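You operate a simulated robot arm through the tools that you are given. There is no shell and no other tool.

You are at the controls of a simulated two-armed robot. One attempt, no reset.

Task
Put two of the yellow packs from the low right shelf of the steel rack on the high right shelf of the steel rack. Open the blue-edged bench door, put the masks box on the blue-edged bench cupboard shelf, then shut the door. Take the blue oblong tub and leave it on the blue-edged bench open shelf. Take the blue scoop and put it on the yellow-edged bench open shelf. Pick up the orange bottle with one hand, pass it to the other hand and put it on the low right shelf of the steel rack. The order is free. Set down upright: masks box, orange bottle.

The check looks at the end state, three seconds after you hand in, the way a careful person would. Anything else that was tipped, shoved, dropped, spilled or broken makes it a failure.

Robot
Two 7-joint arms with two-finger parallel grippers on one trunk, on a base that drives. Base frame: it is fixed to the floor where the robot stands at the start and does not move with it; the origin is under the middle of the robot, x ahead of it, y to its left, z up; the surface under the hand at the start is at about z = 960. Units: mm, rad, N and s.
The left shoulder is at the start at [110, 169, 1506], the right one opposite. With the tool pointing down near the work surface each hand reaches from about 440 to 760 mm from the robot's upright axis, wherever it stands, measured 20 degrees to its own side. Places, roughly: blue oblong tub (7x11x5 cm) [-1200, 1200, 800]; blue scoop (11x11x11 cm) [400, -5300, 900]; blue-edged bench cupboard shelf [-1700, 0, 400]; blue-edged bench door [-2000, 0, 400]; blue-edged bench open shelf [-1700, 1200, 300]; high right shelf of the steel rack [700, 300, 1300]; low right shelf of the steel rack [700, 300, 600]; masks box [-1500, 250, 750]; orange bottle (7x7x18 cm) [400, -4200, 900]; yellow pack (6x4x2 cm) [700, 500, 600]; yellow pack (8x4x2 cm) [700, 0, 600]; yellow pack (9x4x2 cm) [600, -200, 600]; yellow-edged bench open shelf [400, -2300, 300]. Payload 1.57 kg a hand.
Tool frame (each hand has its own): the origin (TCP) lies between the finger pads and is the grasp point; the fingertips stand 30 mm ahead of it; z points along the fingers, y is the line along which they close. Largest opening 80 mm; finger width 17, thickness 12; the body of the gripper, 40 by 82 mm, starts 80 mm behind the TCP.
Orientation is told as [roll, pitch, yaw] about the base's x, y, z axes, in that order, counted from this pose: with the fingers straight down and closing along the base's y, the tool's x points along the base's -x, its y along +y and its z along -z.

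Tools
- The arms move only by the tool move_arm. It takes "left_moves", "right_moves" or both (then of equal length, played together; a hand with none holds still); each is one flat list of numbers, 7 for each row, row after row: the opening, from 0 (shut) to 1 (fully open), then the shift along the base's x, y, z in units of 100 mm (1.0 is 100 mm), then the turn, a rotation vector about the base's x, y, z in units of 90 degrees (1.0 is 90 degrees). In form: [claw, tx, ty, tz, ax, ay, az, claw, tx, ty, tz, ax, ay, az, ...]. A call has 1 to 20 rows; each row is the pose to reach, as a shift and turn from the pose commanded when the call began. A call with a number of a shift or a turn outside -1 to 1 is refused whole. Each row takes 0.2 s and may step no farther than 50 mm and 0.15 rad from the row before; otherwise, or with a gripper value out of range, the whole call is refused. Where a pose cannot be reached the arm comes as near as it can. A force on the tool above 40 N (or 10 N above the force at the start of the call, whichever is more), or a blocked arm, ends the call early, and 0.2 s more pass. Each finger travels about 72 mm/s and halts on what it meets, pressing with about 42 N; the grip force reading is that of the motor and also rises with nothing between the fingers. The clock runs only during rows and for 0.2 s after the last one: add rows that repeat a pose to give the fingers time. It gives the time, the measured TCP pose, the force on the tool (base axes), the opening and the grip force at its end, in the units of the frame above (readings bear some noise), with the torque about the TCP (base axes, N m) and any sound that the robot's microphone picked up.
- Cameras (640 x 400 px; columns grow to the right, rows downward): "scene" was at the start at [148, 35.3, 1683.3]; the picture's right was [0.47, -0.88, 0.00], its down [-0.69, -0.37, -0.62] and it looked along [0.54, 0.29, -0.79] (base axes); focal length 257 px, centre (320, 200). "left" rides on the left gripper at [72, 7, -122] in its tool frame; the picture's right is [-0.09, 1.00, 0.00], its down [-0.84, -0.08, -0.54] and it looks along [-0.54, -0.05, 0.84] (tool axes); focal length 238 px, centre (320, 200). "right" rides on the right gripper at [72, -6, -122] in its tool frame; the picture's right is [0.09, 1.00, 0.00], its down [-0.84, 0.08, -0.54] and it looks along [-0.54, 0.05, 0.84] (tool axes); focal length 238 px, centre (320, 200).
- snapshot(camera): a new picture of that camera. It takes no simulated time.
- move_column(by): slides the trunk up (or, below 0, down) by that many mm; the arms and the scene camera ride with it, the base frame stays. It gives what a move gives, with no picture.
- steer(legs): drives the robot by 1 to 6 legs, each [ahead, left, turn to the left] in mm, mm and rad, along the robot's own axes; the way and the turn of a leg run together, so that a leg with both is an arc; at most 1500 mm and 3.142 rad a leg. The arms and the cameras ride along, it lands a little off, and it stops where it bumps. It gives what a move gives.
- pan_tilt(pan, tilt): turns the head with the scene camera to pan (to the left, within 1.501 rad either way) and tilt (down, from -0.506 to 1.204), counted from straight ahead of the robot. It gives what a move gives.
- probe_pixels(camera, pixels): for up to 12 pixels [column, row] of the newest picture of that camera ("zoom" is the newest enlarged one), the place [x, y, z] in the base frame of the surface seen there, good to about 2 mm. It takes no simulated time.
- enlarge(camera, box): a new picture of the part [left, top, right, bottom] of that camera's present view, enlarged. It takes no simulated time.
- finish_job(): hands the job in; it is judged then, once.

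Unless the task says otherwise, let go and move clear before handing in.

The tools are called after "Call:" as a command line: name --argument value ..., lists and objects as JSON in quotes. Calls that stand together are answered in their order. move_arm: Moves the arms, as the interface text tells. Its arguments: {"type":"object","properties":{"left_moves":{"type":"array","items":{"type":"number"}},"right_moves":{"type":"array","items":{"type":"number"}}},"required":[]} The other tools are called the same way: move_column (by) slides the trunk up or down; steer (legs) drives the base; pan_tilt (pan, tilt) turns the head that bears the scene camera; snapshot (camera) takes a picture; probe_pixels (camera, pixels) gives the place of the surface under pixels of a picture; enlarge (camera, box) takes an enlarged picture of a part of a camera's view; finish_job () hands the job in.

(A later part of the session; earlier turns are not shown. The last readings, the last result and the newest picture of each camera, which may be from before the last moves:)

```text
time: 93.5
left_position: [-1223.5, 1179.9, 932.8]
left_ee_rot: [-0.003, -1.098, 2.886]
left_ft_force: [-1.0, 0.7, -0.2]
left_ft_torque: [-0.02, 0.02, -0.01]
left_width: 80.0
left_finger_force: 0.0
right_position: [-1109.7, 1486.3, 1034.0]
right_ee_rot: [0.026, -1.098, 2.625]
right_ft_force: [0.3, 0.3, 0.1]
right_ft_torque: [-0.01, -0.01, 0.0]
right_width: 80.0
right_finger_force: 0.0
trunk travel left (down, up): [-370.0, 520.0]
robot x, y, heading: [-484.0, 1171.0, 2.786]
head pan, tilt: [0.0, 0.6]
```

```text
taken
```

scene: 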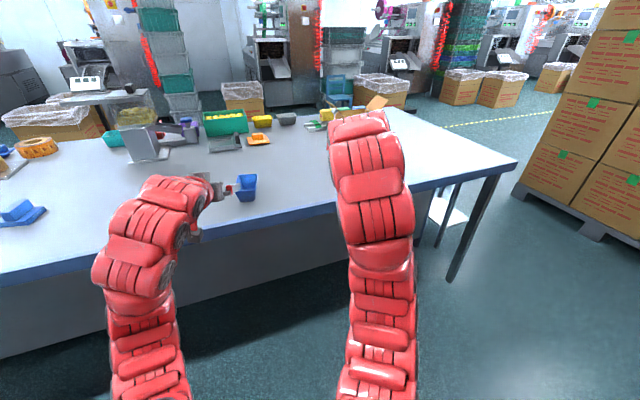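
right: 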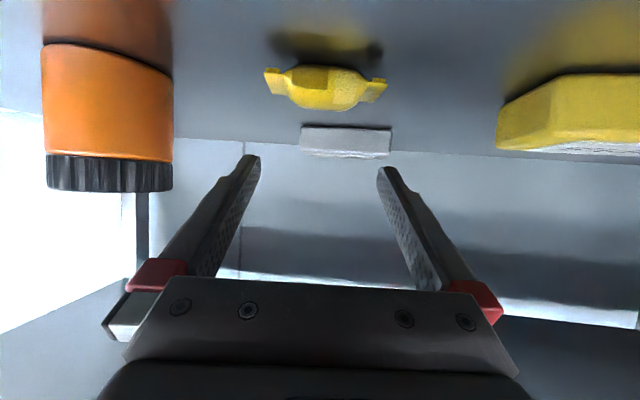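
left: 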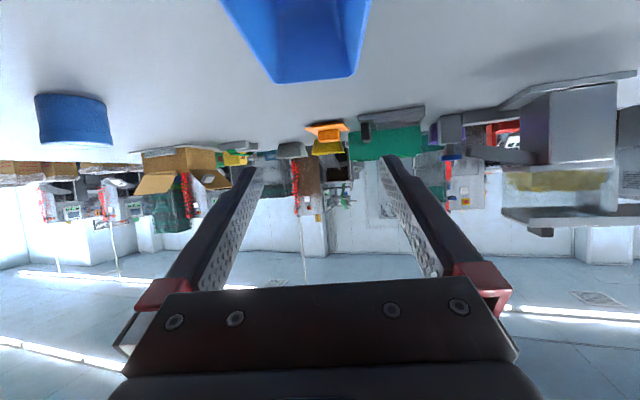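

The hand is centred over the tub. Lower 94 mm with force guard.

Call:
move_arm --left_moves '[1, 0, 0, -0.3, 0, 0, 0, 1, 0, 0, -0.55, 0, 0, 0, 1, 0, 0, -0.75, 0, 0, 0, 1, 0, 0, -0.88, 0, 0, 0, 1, 0, 0, -0.94, 0, 0, 0, 1, 0, 0, -0.94, 0, 0, 0]'

Call:
snapshot --camera "left"

Call:
enlarge --camera "scene" --box '[180, 200, 300, 275]'

```text
time: 94.9
left_position: [-1222.8, 1181.1, 839.5]
left_ee_rot: [-0.002, -1.099, 2.884]
left_ft_force: [0.1, -0.8, -0.4]
left_ft_torque: [0.0, -0.05, 0.01]
left_width: 80.0
left_finger_force: 0.0
right_position: [-1107.6, 1485.1, 1034.2]
right_ee_rot: [0.026, -1.097, 2.625]
right_ft_force: [0.6, -0.4, 0.6]
right_ft_torque: [0.01, -0.01, -0.02]
right_width: 80.1
right_finger_force: 0.0
trunk travel left (down, up): [-370.0, 520.0]
robot x, y, heading: [-484.4, 1171.4, 2.784]
head pan, tilt: [0.0, 0.6]
```

```text
taken
```

left: 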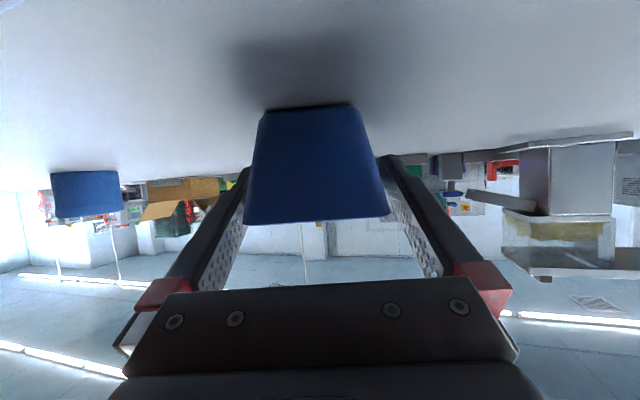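

```text
5.33 times, centred on (240, 238) of scene
```

zoom: 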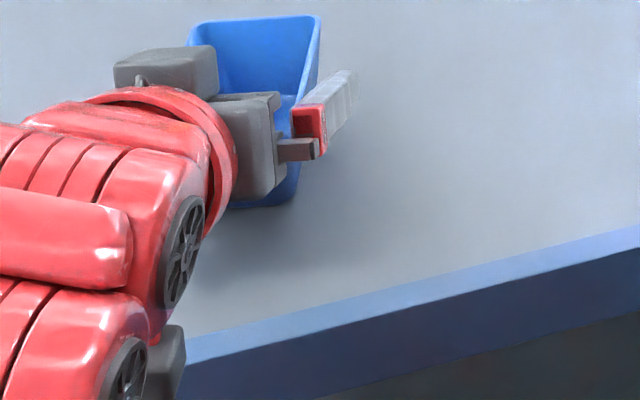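

The fingers flank the tub with no contact. Close on it.

Call:
move_arm --left_moves '[0, 0, 0, 0, 0, 0, 0, 0, 0, 0, 0, 0, 0, 0, 0, 0, 0, 0, 0, 0, 0]'

Call:
move_arm --left_moves '[0, 0, 0, 0.2, 0, 0, 0, 0, 0, 0, 0.5, 0, 0, 0, 0, 0, 0, 0.8, 0, 0, 0]'

Call:
snapshot --camera "left"

Call:
enlarge --camera "scene" --box '[180, 180, 300, 255]'

```text
time: 95.7
left_position: [-1223.1, 1179.3, 839.6]
left_ee_rot: [-0.002, -1.101, 2.884]
left_ft_force: [-0.4, -0.2, -0.4]
left_ft_torque: [0.0, 0.05, -0.02]
left_width: 64.6
left_finger_force: 41.7
right_position: [-1109.6, 1484.8, 1034.3]
right_ee_rot: [0.026, -1.098, 2.625]
right_ft_force: [0.1, 0.0, 0.1]
right_ft_torque: [-0.02, -0.01, -0.02]
right_width: 79.9
right_finger_force: 0.0
trunk travel left (down, up): [-370.0, 520.0]
robot x, y, heading: [-484.7, 1167.7, 2.783]
head pan, tilt: [0.0, 0.6]
```

```text
time: 96.5
left_position: [-1222.0, 1178.8, 921.3]
left_ee_rot: [-0.003, -1.098, 2.886]
left_ft_force: [0.6, 0.8, 0.0]
left_ft_torque: [0.0, 0.01, 0.07]
left_width: 64.6
left_finger_force: 41.8
right_position: [-1108.2, 1484.8, 1034.4]
right_ee_rot: [0.026, -1.1, 2.625]
right_ft_force: [0.1, -0.5, 0.1]
right_ft_torque: [-0.04, -0.01, -0.02]
right_width: 80.0
right_finger_force: 0.1
trunk travel left (down, up): [-370.0, 520.0]
robot x, y, heading: [-486.0, 1169.7, 2.781]
head pan, tilt: [0.0, 0.6]
```

```text
taken
```

left: 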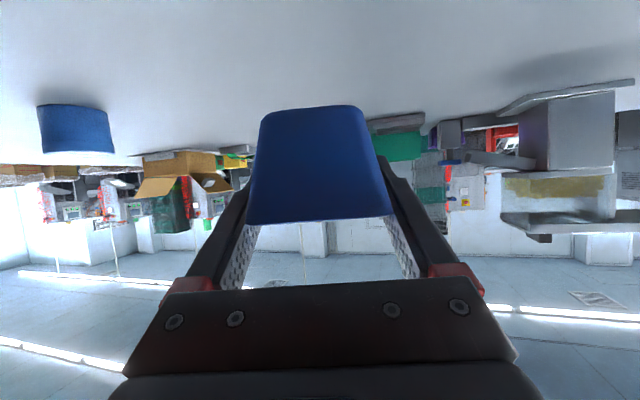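

```text
5.33 times, centred on (240, 218) of scene
```

zoom: 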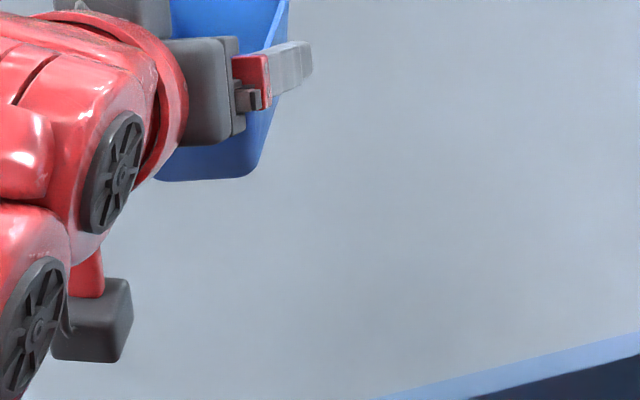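

The tub is held securely at 64.6 mm. Next the masks box with the right hand: back away, turn to heading ≈-130°, raise the left hand a bit and yaw the right tool inward so it points along -y.

Call:
steer --legs '[[-330, 0, 0], [0, 0, 1.234]]'

Call:
move_arm --left_moves '[0, 0, 0, 0.1, 0, 0, 0, 0, 0, 0, 0.2, 0, 0, 0, 0, 0, 0, 0.3, 0, 0, 0, 0, 0, 0, 0.4, 0, 0, 0, 0, 0, 0, 0.5, 0, 0, 0, 0, 0, 0, 0.6, 0, 0, 0]' --right_moves '[1, -0.16, 0.08, -0.14, 0, 0, 0.09, 1, -0.33, 0.16, -0.28, 0, 0, 0.18, 1, -0.49, 0.23, -0.42, 0, 0, 0.27, 1, -0.65, 0.31, -0.56, 0, 0, 0.36, 1, -0.82, 0.39, -0.7, 0, 0, 0.45, 1, -0.98, 0.47, -0.84, 0, 0, 0.54]'

Call:
snapshot --camera "scene"

```text
time: 101.7
left_position: [-426.0, 360.5, 921.6]
left_ee_rot: [-0.002, -1.098, -2.155]
left_ft_force: [-0.3, -0.1, -0.6]
left_ft_torque: [0.0, 0.02, 0.0]
left_width: 64.5
left_finger_force: 41.9
right_position: [-679.7, 566.0, 1034.4]
right_ee_rot: [0.028, -1.098, -2.416]
right_ft_force: [0.6, 0.6, 0.0]
right_ft_torque: [-0.03, 0.0, 0.02]
right_width: 79.9
right_finger_force: 0.1
trunk travel left (down, up): [-370.0, 520.0]
robot x, y, heading: [-181.9, 1053.5, -2.256]
head pan, tilt: [0.0, 0.6]
```

```text
time: 103.1
left_position: [-427.0, 361.1, 981.0]
left_ee_rot: [0.0, -1.1, -2.153]
left_ft_force: [0.2, 0.2, -0.5]
left_ft_torque: [-0.02, 0.0, -0.01]
left_width: 64.2
left_finger_force: 42.7
right_position: [-779.1, 613.5, 950.2]
right_ee_rot: [0.031, -1.099, -1.566]
right_ft_force: [-1.1, -0.2, -0.7]
right_ft_torque: [0.0, 0.01, 0.01]
right_width: 80.1
right_finger_force: 0.1
trunk travel left (down, up): [-370.0, 520.0]
robot x, y, heading: [-180.5, 1057.6, -2.253]
head pan, tilt: [0.0, 0.6]
```

```text
taken
```

scene: 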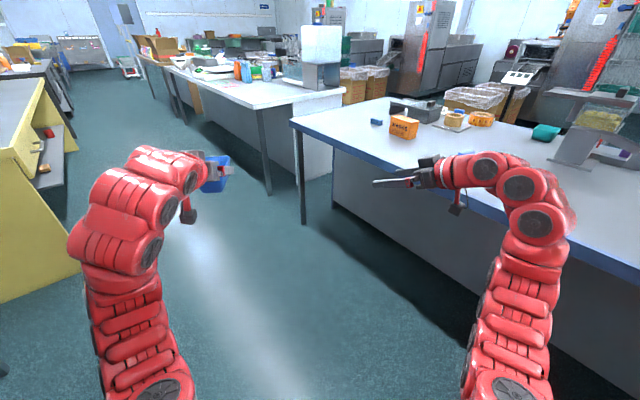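

The right tool now points along -y (yaw -1.566). Drive toward the box, staying above it.

Call:
steer --legs '[[600, -225, 0]]'

Call:
snapshot --camera "scene"

Call:
snapshot --camera "right"

```text
time: 106.7
left_position: [-967.2, 60.9, 990.6]
left_ee_rot: [-0.059, -1.112, -2.157]
left_ft_force: [0.7, 0.7, -1.3]
left_ft_torque: [0.02, 0.02, 0.02]
left_width: 64.5
left_finger_force: 41.9
right_position: [-1305.0, 330.8, 969.5]
right_ee_rot: [-0.035, -1.096, -1.565]
right_ft_force: [0.1, 0.0, -0.5]
right_ft_torque: [-0.01, 0.01, 0.03]
right_width: 80.1
right_finger_force: 0.2
trunk travel left (down, up): [-370.0, 520.0]
robot x, y, heading: [-708.5, 741.1, -2.311]
head pan, tilt: [0.0, 0.6]
```

```text
taken
```

scene: 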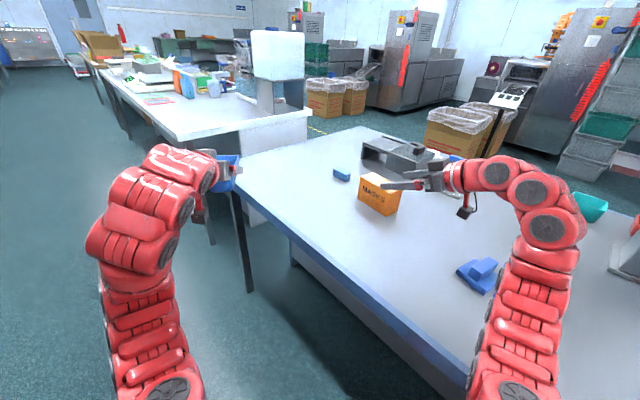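

```text
taken
```

right: 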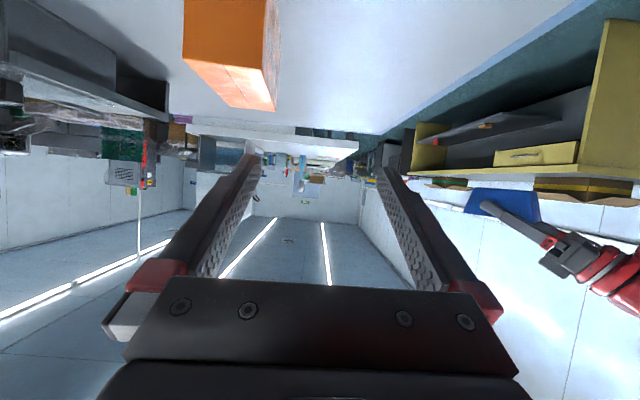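

The robot seems to have bumped and tilted slightly (roll changed by ~0.06, heading drifted). I'll back off a little at once.

Call:
steer --legs '[[-80, 0, 0]]'

Call:
pan_tilt --pan -0.6 --tilt 1.2

Call:
snapshot --camera "scene"

```text
time: 107.8
left_position: [-916.4, 80.0, 999.3]
left_ee_rot: [0.02, -1.107, -2.142]
left_ft_force: [0.5, 1.0, 0.5]
left_ft_torque: [0.04, -0.01, -0.04]
left_width: 64.5
left_finger_force: 42.3
right_position: [-1276.7, 321.4, 977.5]
right_ee_rot: [-0.013, -1.128, -1.497]
right_ft_force: [1.0, -0.1, 0.8]
right_ft_torque: [0.05, 0.01, -0.02]
right_width: 79.9
right_finger_force: 0.0
trunk travel left (down, up): [-370.0, 520.0]
robot x, y, heading: [-689.3, 767.4, -2.224]
head pan, tilt: [0.0, 0.6]
```

```text
time: 108.8
left_position: [-915.3, 82.3, 996.1]
left_ee_rot: [0.015, -1.109, -2.137]
left_ft_force: [0.0, 0.7, 0.1]
left_ft_torque: [-0.02, -0.01, 0.01]
left_width: 64.3
left_finger_force: 41.7
right_position: [-1272.6, 322.6, 981.9]
right_ee_rot: [-0.047, -1.134, -1.467]
right_ft_force: [0.4, 0.7, 0.2]
right_ft_torque: [0.03, -0.01, 0.0]
right_width: 80.1
right_finger_force: 0.1
trunk travel left (down, up): [-370.0, 520.0]
robot x, y, heading: [-688.6, 765.5, -2.222]
head pan, tilt: [-0.6, 1.201]
```

```text
taken
```

scene: 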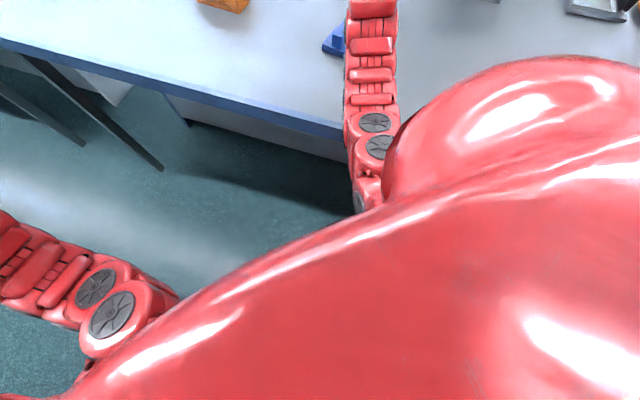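

It only came back partly; the right elbow near (370,140) may be touching the bench edge. I'll probe there.

Call:
probe_pixels --camera "scene" --pixels '[[375, 122], [378, 146], [368, 185], [350, 140], [345, 150], [330, 135], [370, 90], [395, 130], [400, 180], [330, 190]]'

Call:
enlarge --camera "scene" --box '[280, 60, 440, 220]'

```text
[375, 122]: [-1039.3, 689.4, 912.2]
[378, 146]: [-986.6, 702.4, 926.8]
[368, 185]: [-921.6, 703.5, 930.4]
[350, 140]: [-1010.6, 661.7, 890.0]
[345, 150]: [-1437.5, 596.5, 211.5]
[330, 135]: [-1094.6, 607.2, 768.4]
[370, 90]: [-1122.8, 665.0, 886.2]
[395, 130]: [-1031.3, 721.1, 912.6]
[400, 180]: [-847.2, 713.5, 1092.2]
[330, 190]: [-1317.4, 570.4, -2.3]
```

```text
2.50 times, centred on (360, 140) of scene
```

zoom: 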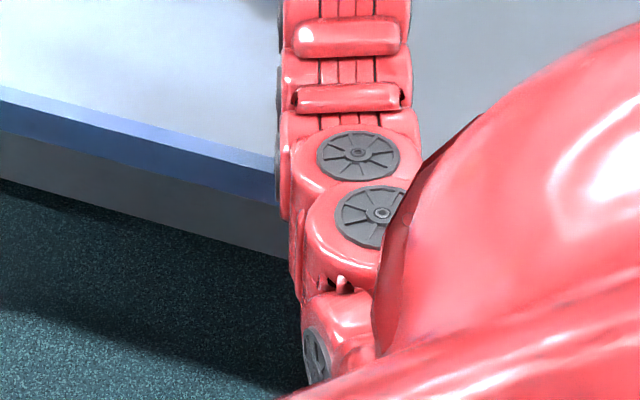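

The forearm underside is pressing the bench edge (arm top z≈890–912 there). Raising the trunk frees it.

Call:
move_column --by 60

Call:
move_column --by 60

Call:
steer --legs '[[-60, 0, 0]]'

Call:
pan_tilt --pan -0.3 --tilt 0.8

Call:
snapshot --camera "scene"

```text
time: 109.8
left_position: [-931.3, 80.2, 1041.5]
left_ee_rot: [0.047, -1.098, -2.166]
left_ft_force: [-0.2, 0.3, 0.3]
left_ft_torque: [0.01, -0.03, 0.02]
left_width: 64.6
left_finger_force: 41.8
right_position: [-1287.8, 320.3, 1015.1]
right_ee_rot: [0.024, -1.125, -1.532]
right_ft_force: [-0.3, 0.5, -0.3]
right_ft_torque: [-0.02, 0.02, 0.0]
right_width: 80.2
right_finger_force: 0.1
trunk travel left (down, up): [-430.0, 460.0]
robot x, y, heading: [-692.5, 768.6, -2.225]
head pan, tilt: [-0.6, 1.201]
```

```text
time: 110.8
left_position: [-931.3, 80.4, 1102.1]
left_ee_rot: [0.048, -1.098, -2.165]
left_ft_force: [-0.3, -0.1, -0.9]
left_ft_torque: [-0.01, -0.03, -0.04]
left_width: 64.6
left_finger_force: 42.2
right_position: [-1288.6, 319.3, 1075.4]
right_ee_rot: [0.022, -1.126, -1.53]
right_ft_force: [0.2, -0.1, 0.0]
right_ft_torque: [-0.02, 0.02, 0.02]
right_width: 79.6
right_finger_force: 0.1
trunk travel left (down, up): [-490.0, 400.0]
robot x, y, heading: [-691.1, 770.8, -2.225]
head pan, tilt: [-0.6, 1.201]
```

```text
time: 111.8
left_position: [-893.5, 128.5, 1103.8]
left_ee_rot: [0.045, -1.101, -2.162]
left_ft_force: [0.7, 0.2, -0.1]
left_ft_torque: [0.03, 0.01, 0.02]
left_width: 64.5
left_finger_force: 42.3
right_position: [-1250.7, 368.8, 1076.9]
right_ee_rot: [0.016, -1.128, -1.526]
right_ft_force: [-0.2, 1.2, 1.3]
right_ft_torque: [0.0, 0.03, -0.04]
right_width: 80.3
right_finger_force: 0.2
trunk travel left (down, up): [-490.0, 400.0]
robot x, y, heading: [-652.9, 812.8, -2.22]
head pan, tilt: [-0.6, 1.201]
```

```text
time: 112.6
left_position: [-893.1, 127.2, 1102.2]
left_ee_rot: [0.046, -1.099, -2.165]
left_ft_force: [0.3, 0.0, -1.4]
left_ft_torque: [-0.02, -0.03, 0.0]
left_width: 64.4
left_finger_force: 41.9
right_position: [-1252.2, 366.4, 1074.8]
right_ee_rot: [0.018, -1.126, -1.527]
right_ft_force: [0.0, -0.4, -0.7]
right_ft_torque: [0.0, 0.03, 0.03]
right_width: 80.0
right_finger_force: 0.2
trunk travel left (down, up): [-490.0, 400.0]
robot x, y, heading: [-657.1, 815.0, -2.222]
head pan, tilt: [-0.3, 0.799]
```

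```text
taken
```

scene: 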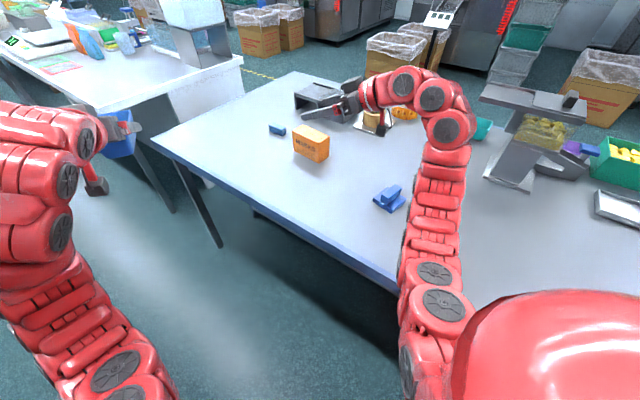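

Let me verify the state: null-move both arms and probe the box position and bench.

Call:
move_arm --left_moves '[0, 0, 0, 0, 0, 0, 0, 0, 0, 0, 0, 0, 0, 0]' --right_moves '[1, 0, 0, 0, 0, 0, 0, 1, 0, 0, 0, 0, 0, 0]'

Call:
probe_pixels --camera "scene" --pixels '[[312, 148], [295, 150], [327, 160], [310, 132], [278, 131], [388, 198], [250, 240], [300, 220], [240, 190], [350, 230], [154, 141], [300, 265]]'

```text
time: 113.2
left_position: [-894.0, 126.7, 1103.4]
left_ee_rot: [0.045, -1.098, -2.166]
left_ft_force: [0.4, 0.5, -0.8]
left_ft_torque: [0.06, -0.01, -0.03]
left_width: 64.7
left_finger_force: 42.2
right_position: [-1250.7, 367.9, 1075.4]
right_ee_rot: [0.02, -1.129, -1.527]
right_ft_force: [-0.2, -0.1, 0.3]
right_ft_torque: [0.02, -0.02, 0.01]
right_width: 79.9
right_finger_force: 0.0
trunk travel left (down, up): [-490.0, 400.0]
robot x, y, heading: [-652.7, 813.8, -2.225]
head pan, tilt: [-0.3, 0.799]
```

```text
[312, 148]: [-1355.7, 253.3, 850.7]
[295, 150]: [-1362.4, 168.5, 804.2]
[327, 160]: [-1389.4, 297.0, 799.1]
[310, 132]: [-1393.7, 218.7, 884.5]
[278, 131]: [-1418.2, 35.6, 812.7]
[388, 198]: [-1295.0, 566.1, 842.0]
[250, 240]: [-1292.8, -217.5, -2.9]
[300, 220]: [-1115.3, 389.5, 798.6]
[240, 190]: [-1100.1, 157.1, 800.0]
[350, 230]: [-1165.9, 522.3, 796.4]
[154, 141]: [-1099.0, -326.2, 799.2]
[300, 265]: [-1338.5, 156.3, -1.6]
```

The bench and box are undisturbed. I'll re-pose the right hand: steeper (≈45°) and lower relative to the shoulder so that the forearm stays above the bench, extending a little further.

Call:
move_arm --right_moves '[1, -0.15, -0.15, -0.25, 0.053, 0, -0.007, 1, -0.3, -0.3, -0.5, 0.105, 0, -0.014, 1, -0.45, -0.45, -0.75, 0.158, 0, -0.021, 1, -0.6, -0.6, -0.95, 0.21, 0, -0.028, 1, -0.6, -0.6, -0.95, 0.21, 0, -0.028]'

Call:
snapshot --camera "scene"

Call:
probe_pixels --camera "scene" --pixels '[[430, 190], [430, 230], [430, 260], [440, 300], [420, 350], [445, 130], [410, 85], [350, 110]]'

```text
time: 114.4
left_position: [-894.0, 127.7, 1102.6]
left_ee_rot: [0.047, -1.101, -2.164]
left_ft_force: [-0.9, -0.2, -1.0]
left_ft_torque: [0.0, 0.02, -0.03]
left_width: 64.3
left_finger_force: 42.2
right_position: [-1312.0, 306.2, 977.7]
right_ee_rot: [0.028, -0.796, -1.58]
right_ft_force: [0.6, -0.2, -1.0]
right_ft_torque: [0.02, 0.02, 0.01]
right_width: 80.2
right_finger_force: 0.0
trunk travel left (down, up): [-490.0, 400.0]
robot x, y, heading: [-654.2, 814.4, -2.228]
head pan, tilt: [-0.3, 0.799]
```

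```text
taken
```

scene: 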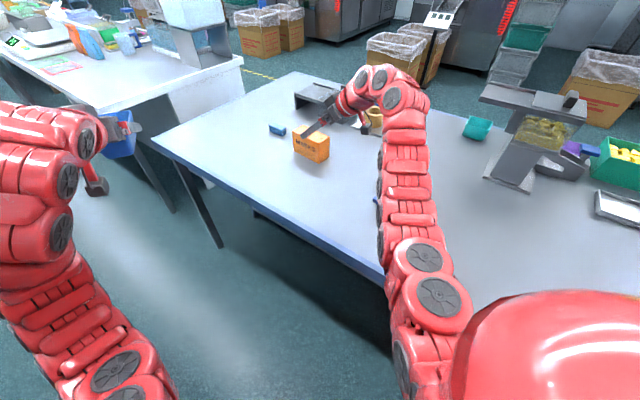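

```text
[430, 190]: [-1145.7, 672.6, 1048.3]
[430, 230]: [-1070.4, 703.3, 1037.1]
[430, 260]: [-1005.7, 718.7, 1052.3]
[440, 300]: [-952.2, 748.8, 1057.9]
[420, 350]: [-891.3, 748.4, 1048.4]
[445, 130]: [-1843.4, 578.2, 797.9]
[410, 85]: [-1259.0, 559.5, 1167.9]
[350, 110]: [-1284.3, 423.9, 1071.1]
```

The forearm is now at z≈945–1050, clear. Drive the last bit to be over the box.

Call:
steer --legs '[[82, -28, 0]]'

Call:
snapshot --camera "right"

Call:
snapshot --camera "scene"

```text
time: 115.5
left_position: [-966.5, 76.3, 1103.5]
left_ee_rot: [0.047, -1.098, -2.162]
left_ft_force: [0.1, 0.2, -0.6]
left_ft_torque: [0.03, 0.0, 0.05]
left_width: 64.4
left_finger_force: 41.7
right_position: [-1386.5, 257.4, 978.3]
right_ee_rot: [0.029, -0.796, -1.58]
right_ft_force: [0.5, 0.8, -0.7]
right_ft_torque: [0.01, 0.0, 0.01]
right_width: 79.9
right_finger_force: 0.2
trunk travel left (down, up): [-490.0, 400.0]
robot x, y, heading: [-727.3, 769.2, -2.224]
head pan, tilt: [-0.3, 0.799]
```

```text
taken
```

right: 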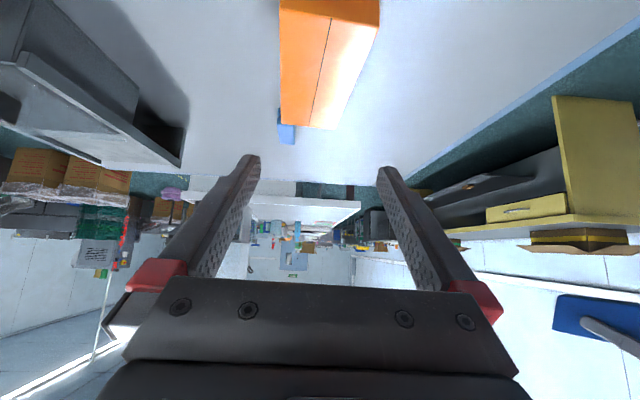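

```text
taken
```

scene: 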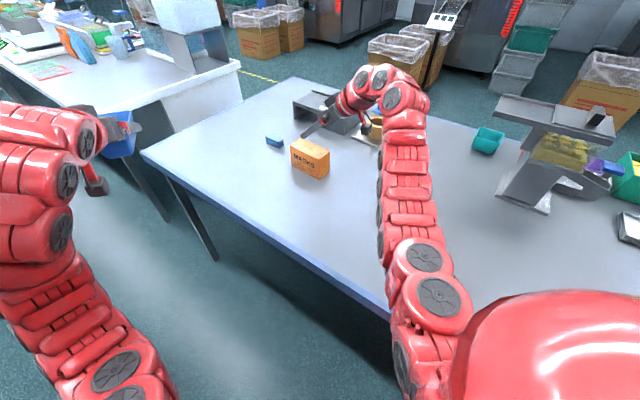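

The hand is above the box's +y end. I'll confirm the box's faces in the right camera before lowering.

Call:
probe_pixels --camera "right" --pixels '[[283, 60], [283, 115], [308, 120], [330, 122], [340, 80], [365, 40], [375, 10], [320, 30], [300, 60]]'

```text
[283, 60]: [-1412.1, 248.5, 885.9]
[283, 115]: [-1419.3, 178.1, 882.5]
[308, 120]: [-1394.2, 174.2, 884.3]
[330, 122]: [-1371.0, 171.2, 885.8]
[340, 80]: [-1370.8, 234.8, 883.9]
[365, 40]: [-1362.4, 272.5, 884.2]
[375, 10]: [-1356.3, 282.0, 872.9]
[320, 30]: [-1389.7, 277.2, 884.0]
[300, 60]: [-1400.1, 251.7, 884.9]
```

The box's centreline runs from (-1386,265) to about (-1393,175). Adjust yaw slightly and lower 70 mm with the arm, then check the forearm height.

Call:
move_arm --right_moves '[1, -0.01, 0, -0.15, 0, 0, -0.02, 1, -0.01, 0, -0.35, 0, 0, -0.04, 1, -0.01, 0, -0.55, 0, 0, -0.04, 1, -0.01, 0, -0.7, 0, 0, -0.04, 1, -0.01, 0, -0.7, 0, 0, -0.04]'

Call:
snapshot --camera "scene"

Call:
probe_pixels --camera "scene" --pixels '[[410, 200], [415, 230], [425, 260], [440, 300], [395, 320], [400, 150], [386, 280], [384, 240]]'

Call:
snapshot --camera "right"

```text
time: 116.7
left_position: [-965.3, 77.6, 1102.2]
left_ee_rot: [0.047, -1.1, -2.163]
left_ft_force: [-0.3, -0.4, -0.9]
left_ft_torque: [-0.02, 0.04, -0.05]
left_width: 64.5
left_finger_force: 41.9
right_position: [-1385.5, 258.2, 908.9]
right_ee_rot: [0.028, -0.795, -1.642]
right_ft_force: [0.0, -0.3, 0.1]
right_ft_torque: [-0.02, 0.0, 0.0]
right_width: 80.0
right_finger_force: 0.0
trunk travel left (down, up): [-490.0, 400.0]
robot x, y, heading: [-723.2, 763.8, -2.218]
head pan, tilt: [-0.3, 0.799]
```

```text
taken
```

scene: 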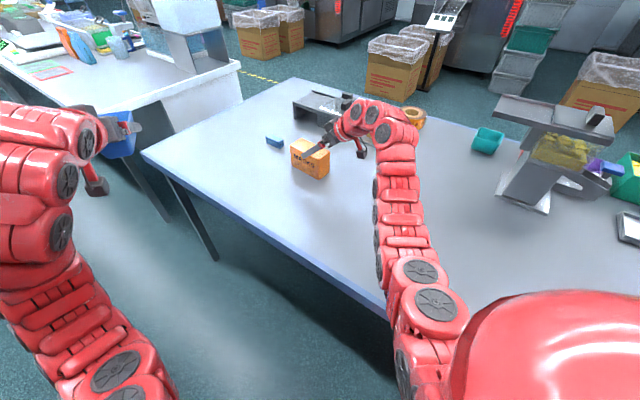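

```text
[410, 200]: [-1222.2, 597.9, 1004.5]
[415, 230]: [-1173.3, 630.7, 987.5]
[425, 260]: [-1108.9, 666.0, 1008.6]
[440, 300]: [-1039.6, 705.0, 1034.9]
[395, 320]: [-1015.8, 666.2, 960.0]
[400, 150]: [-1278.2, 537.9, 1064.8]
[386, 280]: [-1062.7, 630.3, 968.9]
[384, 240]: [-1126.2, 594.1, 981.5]
```

```text
taken
```

right: 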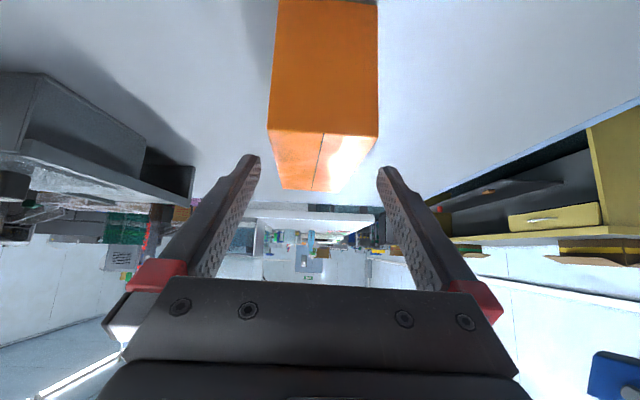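

Box end face is centred between the fingers (268–378 px). Lower another 61 mm.

Call:
move_arm --right_moves '[1, 0, 0, -0.15, 0, 0, 0, 1, 0, 0, -0.35, 0, 0, 0, 1, 0, 0, -0.5, 0, 0, 0, 1, 0, 0, -0.61, 0, 0, 0, 1, 0, 0, -0.61, 0, 0, 0]'

Call:
snapshot --camera "right"

Call:
snapshot --camera "scene"

```text
time: 117.9
left_position: [-965.6, 77.7, 1103.4]
left_ee_rot: [0.047, -1.1, -2.163]
left_ft_force: [-0.2, -0.6, -0.1]
left_ft_torque: [-0.02, 0.0, 0.0]
left_width: 64.4
left_finger_force: 42.2
right_position: [-1385.2, 258.5, 847.2]
right_ee_rot: [0.029, -0.796, -1.643]
right_ft_force: [0.3, 0.3, 0.5]
right_ft_torque: [0.0, -0.03, -0.02]
right_width: 80.0
right_finger_force: 0.1
trunk travel left (down, up): [-490.0, 400.0]
robot x, y, heading: [-727.8, 763.1, -2.228]
head pan, tilt: [-0.3, 0.799]
```

```text
taken
```

right: 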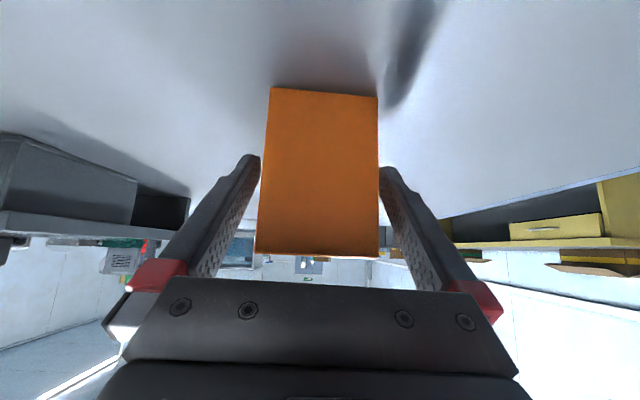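

```text
taken
```

scene: 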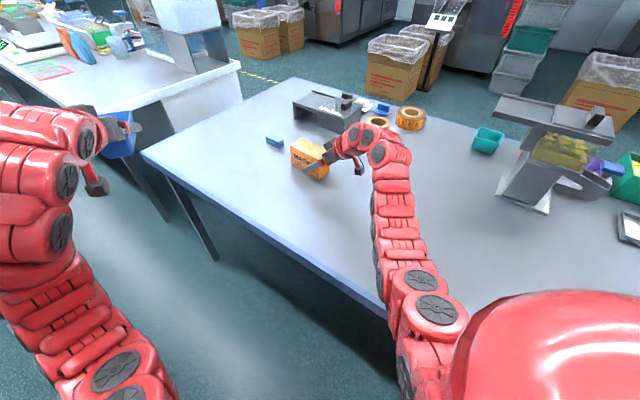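

The box's end is straddled. Close, then lift.

Call:
move_arm --right_moves '[0, 0, 0, 0, 0, 0, 0, 0, 0, 0, 0, 0, 0, 0, 0, 0, 0, 0, 0, 0, 0, 0, 0, 0, 0, 0, 0, 0]'

Call:
move_arm --right_moves '[0, 0, 0, 0.05, 0, 0, 0, 0, 0, 0, 0.25, 0, 0, 0, 0, 0, 0, 0.5, 0, 0, 0, 0, 0, 0, 0.8, 0, 0, 0, 0, 0, 0, 0.95, 0, 0, 0]'

Call:
snapshot --camera "right"

Call:
snapshot --camera "scene"

```text
time: 118.9
left_position: [-966.3, 77.8, 1102.4]
left_ee_rot: [0.047, -1.099, -2.161]
left_ft_force: [0.0, 0.0, -0.9]
left_ft_torque: [0.0, -0.01, 0.02]
left_width: 64.6
left_finger_force: 42.3
right_position: [-1385.6, 257.7, 848.9]
right_ee_rot: [0.029, -0.797, -1.641]
right_ft_force: [-0.7, -0.4, 1.6]
right_ft_torque: [-0.02, 0.13, -0.03]
right_width: 57.7
right_finger_force: 42.0
trunk travel left (down, up): [-490.0, 400.0]
robot x, y, heading: [-727.1, 764.3, -2.228]
head pan, tilt: [-0.3, 0.799]
```

```text
time: 120.1
left_position: [-966.5, 78.3, 1102.1]
left_ee_rot: [0.045, -1.097, -2.163]
left_ft_force: [-0.6, 0.4, -0.3]
left_ft_torque: [0.03, 0.01, -0.03]
left_width: 64.5
left_finger_force: 41.9
right_position: [-1386.3, 256.7, 942.5]
right_ee_rot: [0.03, -0.798, -1.641]
right_ft_force: [0.4, -0.1, -2.1]
right_ft_torque: [0.06, 0.03, -0.01]
right_width: 57.7
right_finger_force: 41.8
trunk travel left (down, up): [-490.0, 400.0]
robot x, y, heading: [-726.7, 764.6, -2.227]
head pan, tilt: [-0.3, 0.799]
```

```text
taken
```

right: 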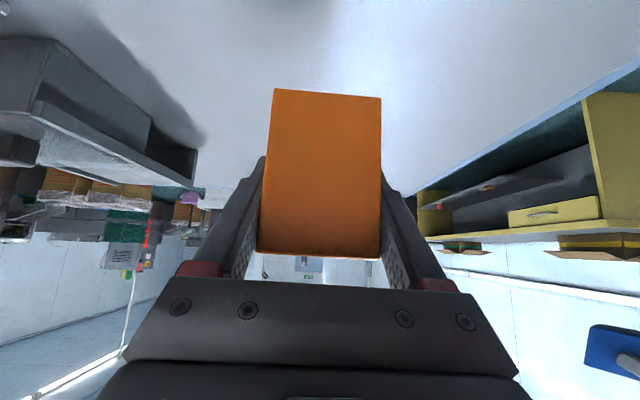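

```text
taken
```

scene: 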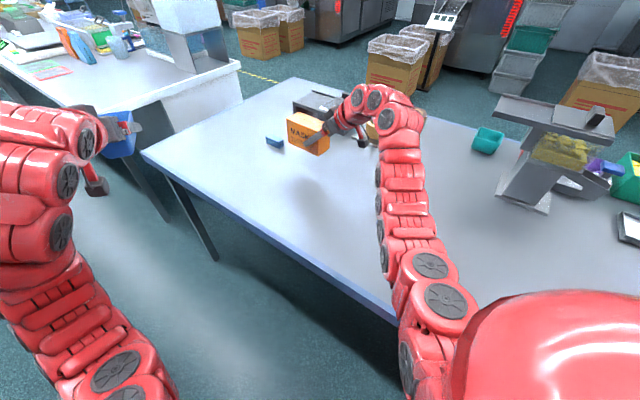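

The box is held (57.7 mm) and upright. I'll raise the trunk, back off, face -x and slide around toward the bench's far (+y) end.

Call:
move_column --by 150

Call:
steer --legs '[[-250, 0, 0], [0, 0, -0.914]]'

Call:
pan_tilt --pan -1.2 --tilt 0.5

Call:
snapshot --camera "scene"

```text
time: 121.9
left_position: [-966.7, 77.6, 1252.1]
left_ee_rot: [0.046, -1.097, -2.164]
left_ft_force: [-0.4, -0.4, -1.0]
left_ft_torque: [0.0, -0.03, 0.01]
left_width: 64.5
left_finger_force: 42.1
right_position: [-1386.4, 256.0, 1092.3]
right_ee_rot: [0.029, -0.796, -1.644]
right_ft_force: [0.9, 0.7, -1.9]
right_ft_torque: [0.08, -0.02, -0.02]
right_width: 57.6
right_finger_force: 41.9
trunk travel left (down, up): [-640.0, 250.0]
robot x, y, heading: [-724.4, 769.1, -2.218]
head pan, tilt: [-0.3, 0.799]
```

```text
time: 126.1
left_position: [-1266.1, 739.3, 1252.6]
left_ee_rot: [0.047, -1.098, -3.082]
left_ft_force: [0.5, -0.2, -0.2]
left_ft_torque: [-0.03, 0.0, -0.03]
left_width: 64.6
left_finger_force: 42.3
right_position: [-1378.0, 1183.0, 1093.8]
right_ee_rot: [0.029, -0.799, -2.562]
right_ft_force: [-0.1, 0.1, -1.8]
right_ft_torque: [0.05, -0.03, 0.03]
right_width: 57.7
right_finger_force: 42.1
trunk travel left (down, up): [-640.0, 250.0]
robot x, y, heading: [-572.1, 971.4, 3.142]
head pan, tilt: [-0.3, 0.799]
```

```text
time: 127.3
left_position: [-1265.6, 738.9, 1251.7]
left_ee_rot: [0.044, -1.1, -3.081]
left_ft_force: [0.0, 0.1, -1.0]
left_ft_torque: [0.02, 0.02, 0.0]
left_width: 64.4
left_finger_force: 41.6
right_position: [-1379.5, 1182.8, 1092.1]
right_ee_rot: [0.03, -0.795, -2.562]
right_ft_force: [0.0, 0.1, -2.2]
right_ft_torque: [0.07, -0.06, -0.01]
right_width: 57.6
right_finger_force: 41.8
trunk travel left (down, up): [-640.0, 250.0]
robot x, y, heading: [-575.6, 962.9, 3.142]
head pan, tilt: [-1.201, 0.499]
```

```text
taken
```

scene: 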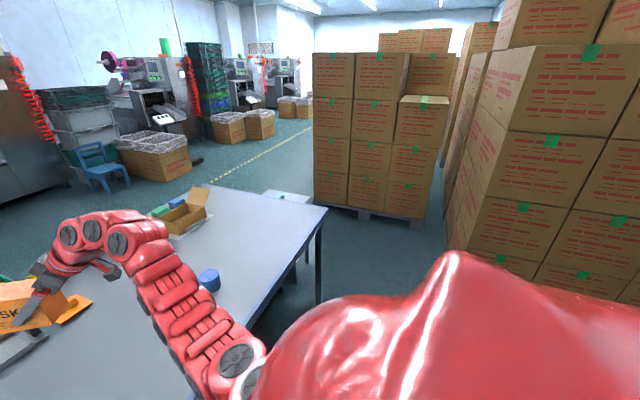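

There's something white beyond the bench end near (295,196), plus the pallet corners to check.

Call:
probe_pixels --camera "scene" --pixels '[[295, 196], [275, 194], [308, 240], [320, 300], [320, 205], [415, 225], [360, 208], [460, 250], [330, 170], [400, 260], [300, 105], [325, 204]]'

Call:
enlarge --camera "scene" --box '[230, 150, 360, 310]'

```text
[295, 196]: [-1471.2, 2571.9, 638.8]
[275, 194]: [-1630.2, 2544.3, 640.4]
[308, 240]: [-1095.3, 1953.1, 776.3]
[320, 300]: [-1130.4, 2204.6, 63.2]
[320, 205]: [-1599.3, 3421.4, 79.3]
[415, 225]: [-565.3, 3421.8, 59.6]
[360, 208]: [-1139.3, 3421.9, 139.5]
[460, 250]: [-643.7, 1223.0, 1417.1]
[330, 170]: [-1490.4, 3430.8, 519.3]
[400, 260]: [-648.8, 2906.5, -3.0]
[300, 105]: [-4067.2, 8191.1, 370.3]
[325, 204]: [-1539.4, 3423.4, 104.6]
```

```text
2.50 times, centred on (295, 230) of scene
```

zoom: 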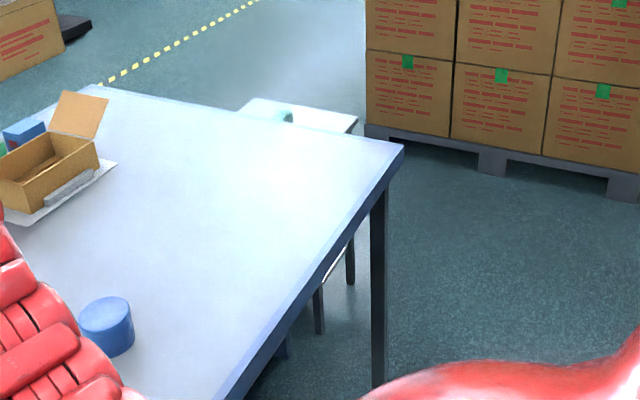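

A small white table (z≈640) stands at the bench's end. I'll measure its outline to see if the passage to the pallets is wide enough.

Call:
probe_pixels --camera "zoom" --pixels '[[354, 119], [345, 130], [290, 103], [262, 99], [245, 105], [319, 330], [350, 282], [285, 117], [375, 375], [330, 108], [368, 132], [610, 190]]'

```text
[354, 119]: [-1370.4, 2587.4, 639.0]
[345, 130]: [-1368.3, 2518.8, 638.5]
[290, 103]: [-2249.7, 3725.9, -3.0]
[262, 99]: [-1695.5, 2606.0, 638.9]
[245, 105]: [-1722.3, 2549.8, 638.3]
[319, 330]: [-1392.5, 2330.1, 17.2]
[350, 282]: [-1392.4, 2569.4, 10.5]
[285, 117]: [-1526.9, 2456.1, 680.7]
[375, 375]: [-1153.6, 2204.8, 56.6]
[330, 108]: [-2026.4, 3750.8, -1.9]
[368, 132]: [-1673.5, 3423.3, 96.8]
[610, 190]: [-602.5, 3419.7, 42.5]
```

The passage between the white table (y≤2606) and the pallet (y≥3421) is about 815 mm, only ~300 mm long. I'll drive to (-1000, 2990) first.

Call:
steer --legs '[[115, -1287, 0], [310, -740, 0]]'

Call:
pan_tilt --pan 0 --tilt 0.7

Call:
snapshot --camera "scene"

```text
time: 137.5
left_position: [-1686.0, 2736.0, 1252.8]
left_ee_rot: [0.045, -1.096, -3.077]
left_ft_force: [0.9, 0.3, 0.0]
left_ft_torque: [-0.03, 0.01, 0.02]
left_width: 64.5
left_finger_force: 42.3
right_position: [-1799.5, 3179.7, 1094.2]
right_ee_rot: [0.03, -0.799, -2.556]
right_ft_force: [-0.4, 0.4, -1.4]
right_ft_torque: [0.05, -0.03, 0.0]
right_width: 57.7
right_finger_force: 41.9
trunk travel left (down, up): [-640.0, 250.0]
robot x, y, heading: [-992.4, 2966.1, -3.136]
head pan, tilt: [-1.201, 0.499]
```

```text
time: 138.9
left_position: [-1684.5, 2736.0, 1251.6]
left_ee_rot: [0.045, -1.098, -3.078]
left_ft_force: [-0.2, -0.1, -0.4]
left_ft_torque: [0.0, -0.02, 0.0]
left_width: 64.4
left_finger_force: 42.1
right_position: [-1798.8, 3180.1, 1092.9]
right_ee_rot: [0.031, -0.796, -2.557]
right_ft_force: [0.0, 0.7, -2.1]
right_ft_torque: [0.06, -0.06, -0.02]
right_width: 57.8
right_finger_force: 41.9
trunk travel left (down, up): [-640.0, 250.0]
robot x, y, heading: [-991.9, 2963.5, -3.136]
head pan, tilt: [0.0, 0.7]
```

```text
taken
```

scene: 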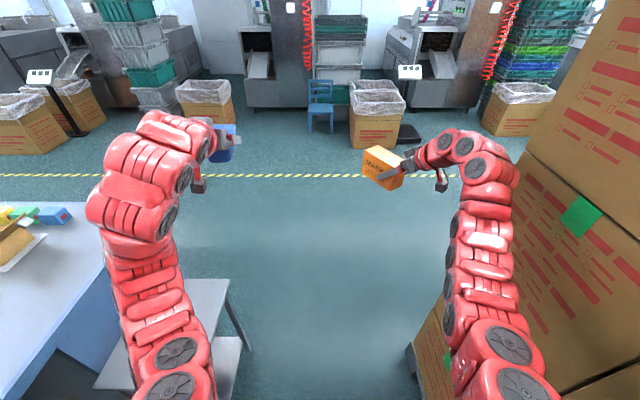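

Clear ahead; check distances to the bins and chair, then drive through.

Call:
probe_pixels --camera "scene" --pixels '[[375, 140], [322, 125], [210, 120], [300, 175], [30, 150], [505, 345], [245, 300], [430, 350]]'

Call:
steer --legs '[[1350, -15, 0]]'

Call:
pan_tilt --pan 1.2 --tilt 0.6

Call:
snapshot --camera "scene"

```text
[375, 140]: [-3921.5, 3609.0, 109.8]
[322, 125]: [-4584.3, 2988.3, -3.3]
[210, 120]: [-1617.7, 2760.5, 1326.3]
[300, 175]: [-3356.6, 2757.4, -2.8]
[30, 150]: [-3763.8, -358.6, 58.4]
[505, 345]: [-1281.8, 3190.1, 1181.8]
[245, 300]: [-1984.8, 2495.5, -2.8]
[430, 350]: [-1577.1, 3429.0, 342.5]
```

```text
time: 145.6
left_position: [-3018.6, 2747.7, 1252.2]
left_ee_rot: [0.044, -1.097, -3.079]
left_ft_force: [0.5, -1.2, -0.9]
left_ft_torque: [0.0, 0.01, 0.02]
left_width: 64.7
left_finger_force: 41.7
right_position: [-3132.5, 3191.6, 1092.5]
right_ee_rot: [0.029, -0.796, -2.56]
right_ft_force: [-1.5, 0.4, -2.2]
right_ft_torque: [0.0, -0.08, 0.03]
right_width: 57.7
right_finger_force: 41.8
trunk travel left (down, up): [-640.0, 250.0]
robot x, y, heading: [-2325.3, 2977.5, -3.142]
head pan, tilt: [0.0, 0.7]
```

```text
time: 147.0
left_position: [-3019.1, 2748.3, 1253.7]
left_ee_rot: [0.046, -1.098, -3.079]
left_ft_force: [-0.9, -0.1, -0.4]
left_ft_torque: [-0.01, 0.01, 0.02]
left_width: 64.5
left_finger_force: 42.1
right_position: [-3132.5, 3191.6, 1092.6]
right_ee_rot: [0.029, -0.796, -2.56]
right_ft_force: [-0.1, 0.1, -2.6]
right_ft_torque: [0.04, -0.05, 0.01]
right_width: 57.6
right_finger_force: 41.3
trunk travel left (down, up): [-640.0, 250.0]
robot x, y, heading: [-2327.5, 2976.8, -3.14]
head pan, tilt: [1.201, 0.6]
```

```text
taken
```

scene: 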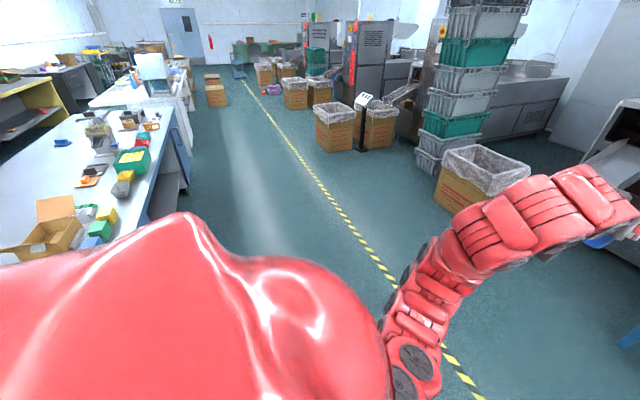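

Through the gap, with a wide aisle beyond. Turn toward -y, move out to x≈-2780, down to y≈1200, and turn to face the bench's far side.

Call:
steer --legs '[[0, 0, 1.571], [0, -470, 0], [1450, 0, 0], [320, 0, 0], [0, 0, 1.571]]'

Call:
pan_tilt --pan 0 --tilt 0.6

Call:
snapshot --camera "scene"

Call:
pan_tilt --pan -0.8 --tilt 0.6

Call:
snapshot --camera "scene"

```text
time: 165.9
left_position: [-2138.7, 1450.0, 1252.2]
left_ee_rot: [0.045, -1.099, 0.04]
left_ft_force: [0.2, 0.1, -0.1]
left_ft_torque: [0.0, 0.03, 0.01]
left_width: 64.5
left_finger_force: 42.0
right_position: [-2034.7, 1005.0, 1092.6]
right_ee_rot: [0.031, -0.795, 0.558]
right_ft_force: [0.7, -0.1, -1.2]
right_ft_torque: [-0.07, 0.05, 0.02]
right_width: 57.6
right_finger_force: 42.4
trunk travel left (down, up): [-640.0, 250.0]
robot x, y, heading: [-2832.9, 1237.4, -0.024]
head pan, tilt: [1.201, 0.6]
```

```text
time: 167.3
left_position: [-2139.3, 1451.0, 1251.8]
left_ee_rot: [0.046, -1.096, 0.04]
left_ft_force: [0.1, 0.0, -0.2]
left_ft_torque: [-0.01, 0.02, 0.02]
left_width: 64.4
left_finger_force: 41.6
right_position: [-2035.2, 1004.9, 1091.7]
right_ee_rot: [0.028, -0.794, 0.558]
right_ft_force: [-0.7, 0.3, -1.9]
right_ft_torque: [-0.05, 0.1, 0.01]
right_width: 57.7
right_finger_force: 42.6
trunk travel left (down, up): [-640.0, 250.0]
robot x, y, heading: [-2837.4, 1234.9, -0.023]
head pan, tilt: [0.0, 0.6]
```

```text
taken
```

scene: 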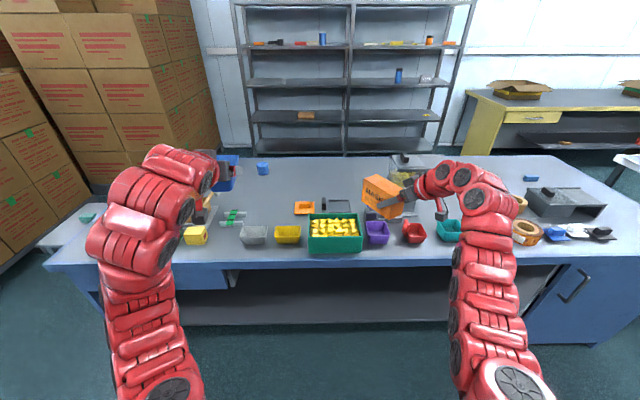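

```text
time: 168.4
left_position: [-2138.0, 1451.2, 1253.1]
left_ee_rot: [0.045, -1.097, 0.041]
left_ft_force: [-0.2, -0.5, -0.3]
left_ft_torque: [0.0, 0.03, 0.01]
left_width: 64.7
left_finger_force: 42.0
right_position: [-2033.5, 1003.8, 1093.8]
right_ee_rot: [0.031, -0.796, 0.558]
right_ft_force: [0.4, -0.1, -2.0]
right_ft_torque: [-0.04, 0.05, 0.0]
right_width: 57.7
right_finger_force: 41.6
trunk travel left (down, up): [-640.0, 250.0]
robot x, y, heading: [-2833.7, 1239.3, -0.02]
head pan, tilt: [-0.799, 0.6]
```

```text
taken
```

scene: 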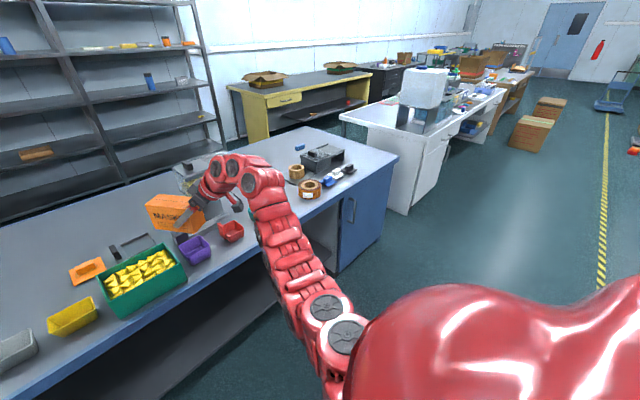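

The far side shows the open shelf in the middle and a blue door with a bar handle on the right (575,285). I'll back off and look lower.

Call:
steer --legs '[[-280, 0, 0.02]]'

Call:
move_column --by -400

Call:
pan_tilt --pan -0.15 --tilt 0.45

Call:
snapshot --camera "scene"

Call:
pan_tilt --pan -0.9 --tilt 0.45

Call:
snapshot --camera "scene"

```text
time: 170.4
left_position: [-2425.8, 1465.9, 1253.3]
left_ee_rot: [0.046, -1.098, 0.058]
left_ft_force: [-0.8, 0.1, -0.5]
left_ft_torque: [-0.02, -0.02, -0.02]
left_width: 64.4
left_finger_force: 41.9
right_position: [-2313.7, 1024.5, 1092.4]
right_ee_rot: [0.031, -0.799, 0.58]
right_ft_force: [-0.3, 0.3, -1.8]
right_ft_torque: [-0.02, 0.02, 0.0]
right_width: 57.7
right_finger_force: 42.0
trunk travel left (down, up): [-640.0, 250.0]
robot x, y, heading: [-3120.8, 1244.4, -0.004]
head pan, tilt: [-0.799, 0.6]
```

```text
time: 174.2
left_position: [-2425.3, 1467.0, 853.0]
left_ee_rot: [0.045, -1.097, 0.058]
left_ft_force: [0.3, -0.8, -1.1]
left_ft_torque: [0.02, -0.01, -0.02]
left_width: 64.3
left_finger_force: 42.0
right_position: [-2315.8, 1023.5, 692.7]
right_ee_rot: [0.03, -0.798, 0.577]
right_ft_force: [0.2, -0.1, -1.5]
right_ft_torque: [-0.02, 0.08, -0.05]
right_width: 57.5
right_finger_force: 42.1
trunk travel left (down, up): [-240.0, 650.0]
robot x, y, heading: [-3118.5, 1240.3, -0.001]
head pan, tilt: [-0.799, 0.6]
```

```text
time: 175.2
left_position: [-2425.2, 1465.9, 852.9]
left_ee_rot: [0.044, -1.098, 0.058]
left_ft_force: [-0.4, -0.1, -0.3]
left_ft_torque: [-0.02, 0.0, 0.03]
left_width: 64.4
left_finger_force: 42.1
right_position: [-2312.2, 1023.3, 693.1]
right_ee_rot: [0.031, -0.798, 0.577]
right_ft_force: [0.1, -0.2, -1.1]
right_ft_torque: [-0.04, 0.05, 0.0]
right_width: 57.7
right_finger_force: 42.5
trunk travel left (down, up): [-240.0, 650.0]
robot x, y, heading: [-3115.3, 1240.1, -0.004]
head pan, tilt: [-0.15, 0.45]
```

```text
taken
```

scene: 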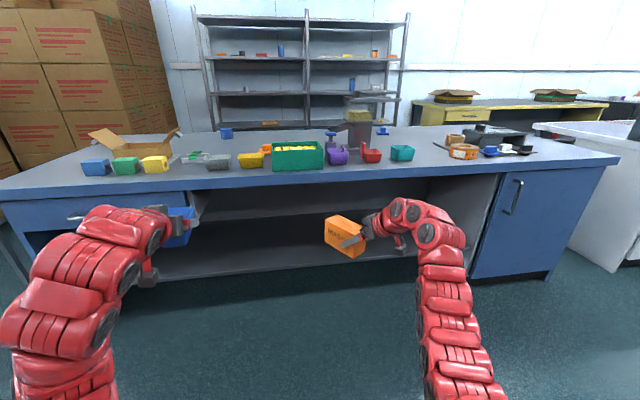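

```text
time: 176.3
left_position: [-2425.5, 1466.9, 852.6]
left_ee_rot: [0.045, -1.098, 0.058]
left_ft_force: [-0.3, -0.3, -0.5]
left_ft_torque: [-0.01, -0.03, 0.03]
left_width: 64.6
left_finger_force: 41.9
right_position: [-2312.8, 1022.5, 693.4]
right_ee_rot: [0.03, -0.796, 0.579]
right_ft_force: [0.3, -0.2, -1.5]
right_ft_torque: [-0.04, 0.07, -0.02]
right_width: 57.8
right_finger_force: 42.0
trunk travel left (down, up): [-240.0, 650.0]
robot x, y, heading: [-3119.4, 1239.4, -0.006]
head pan, tilt: [-0.901, 0.45]
```

```text
taken
```

scene: 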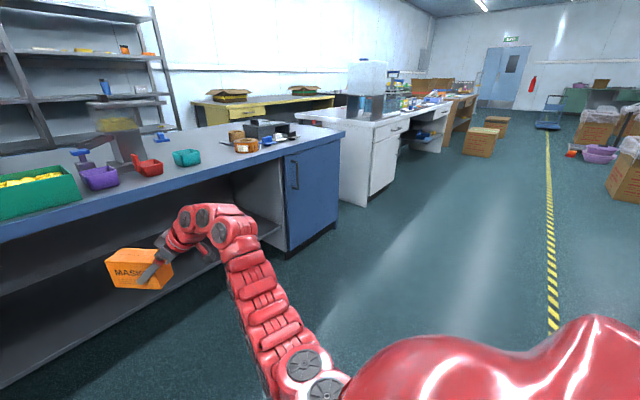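

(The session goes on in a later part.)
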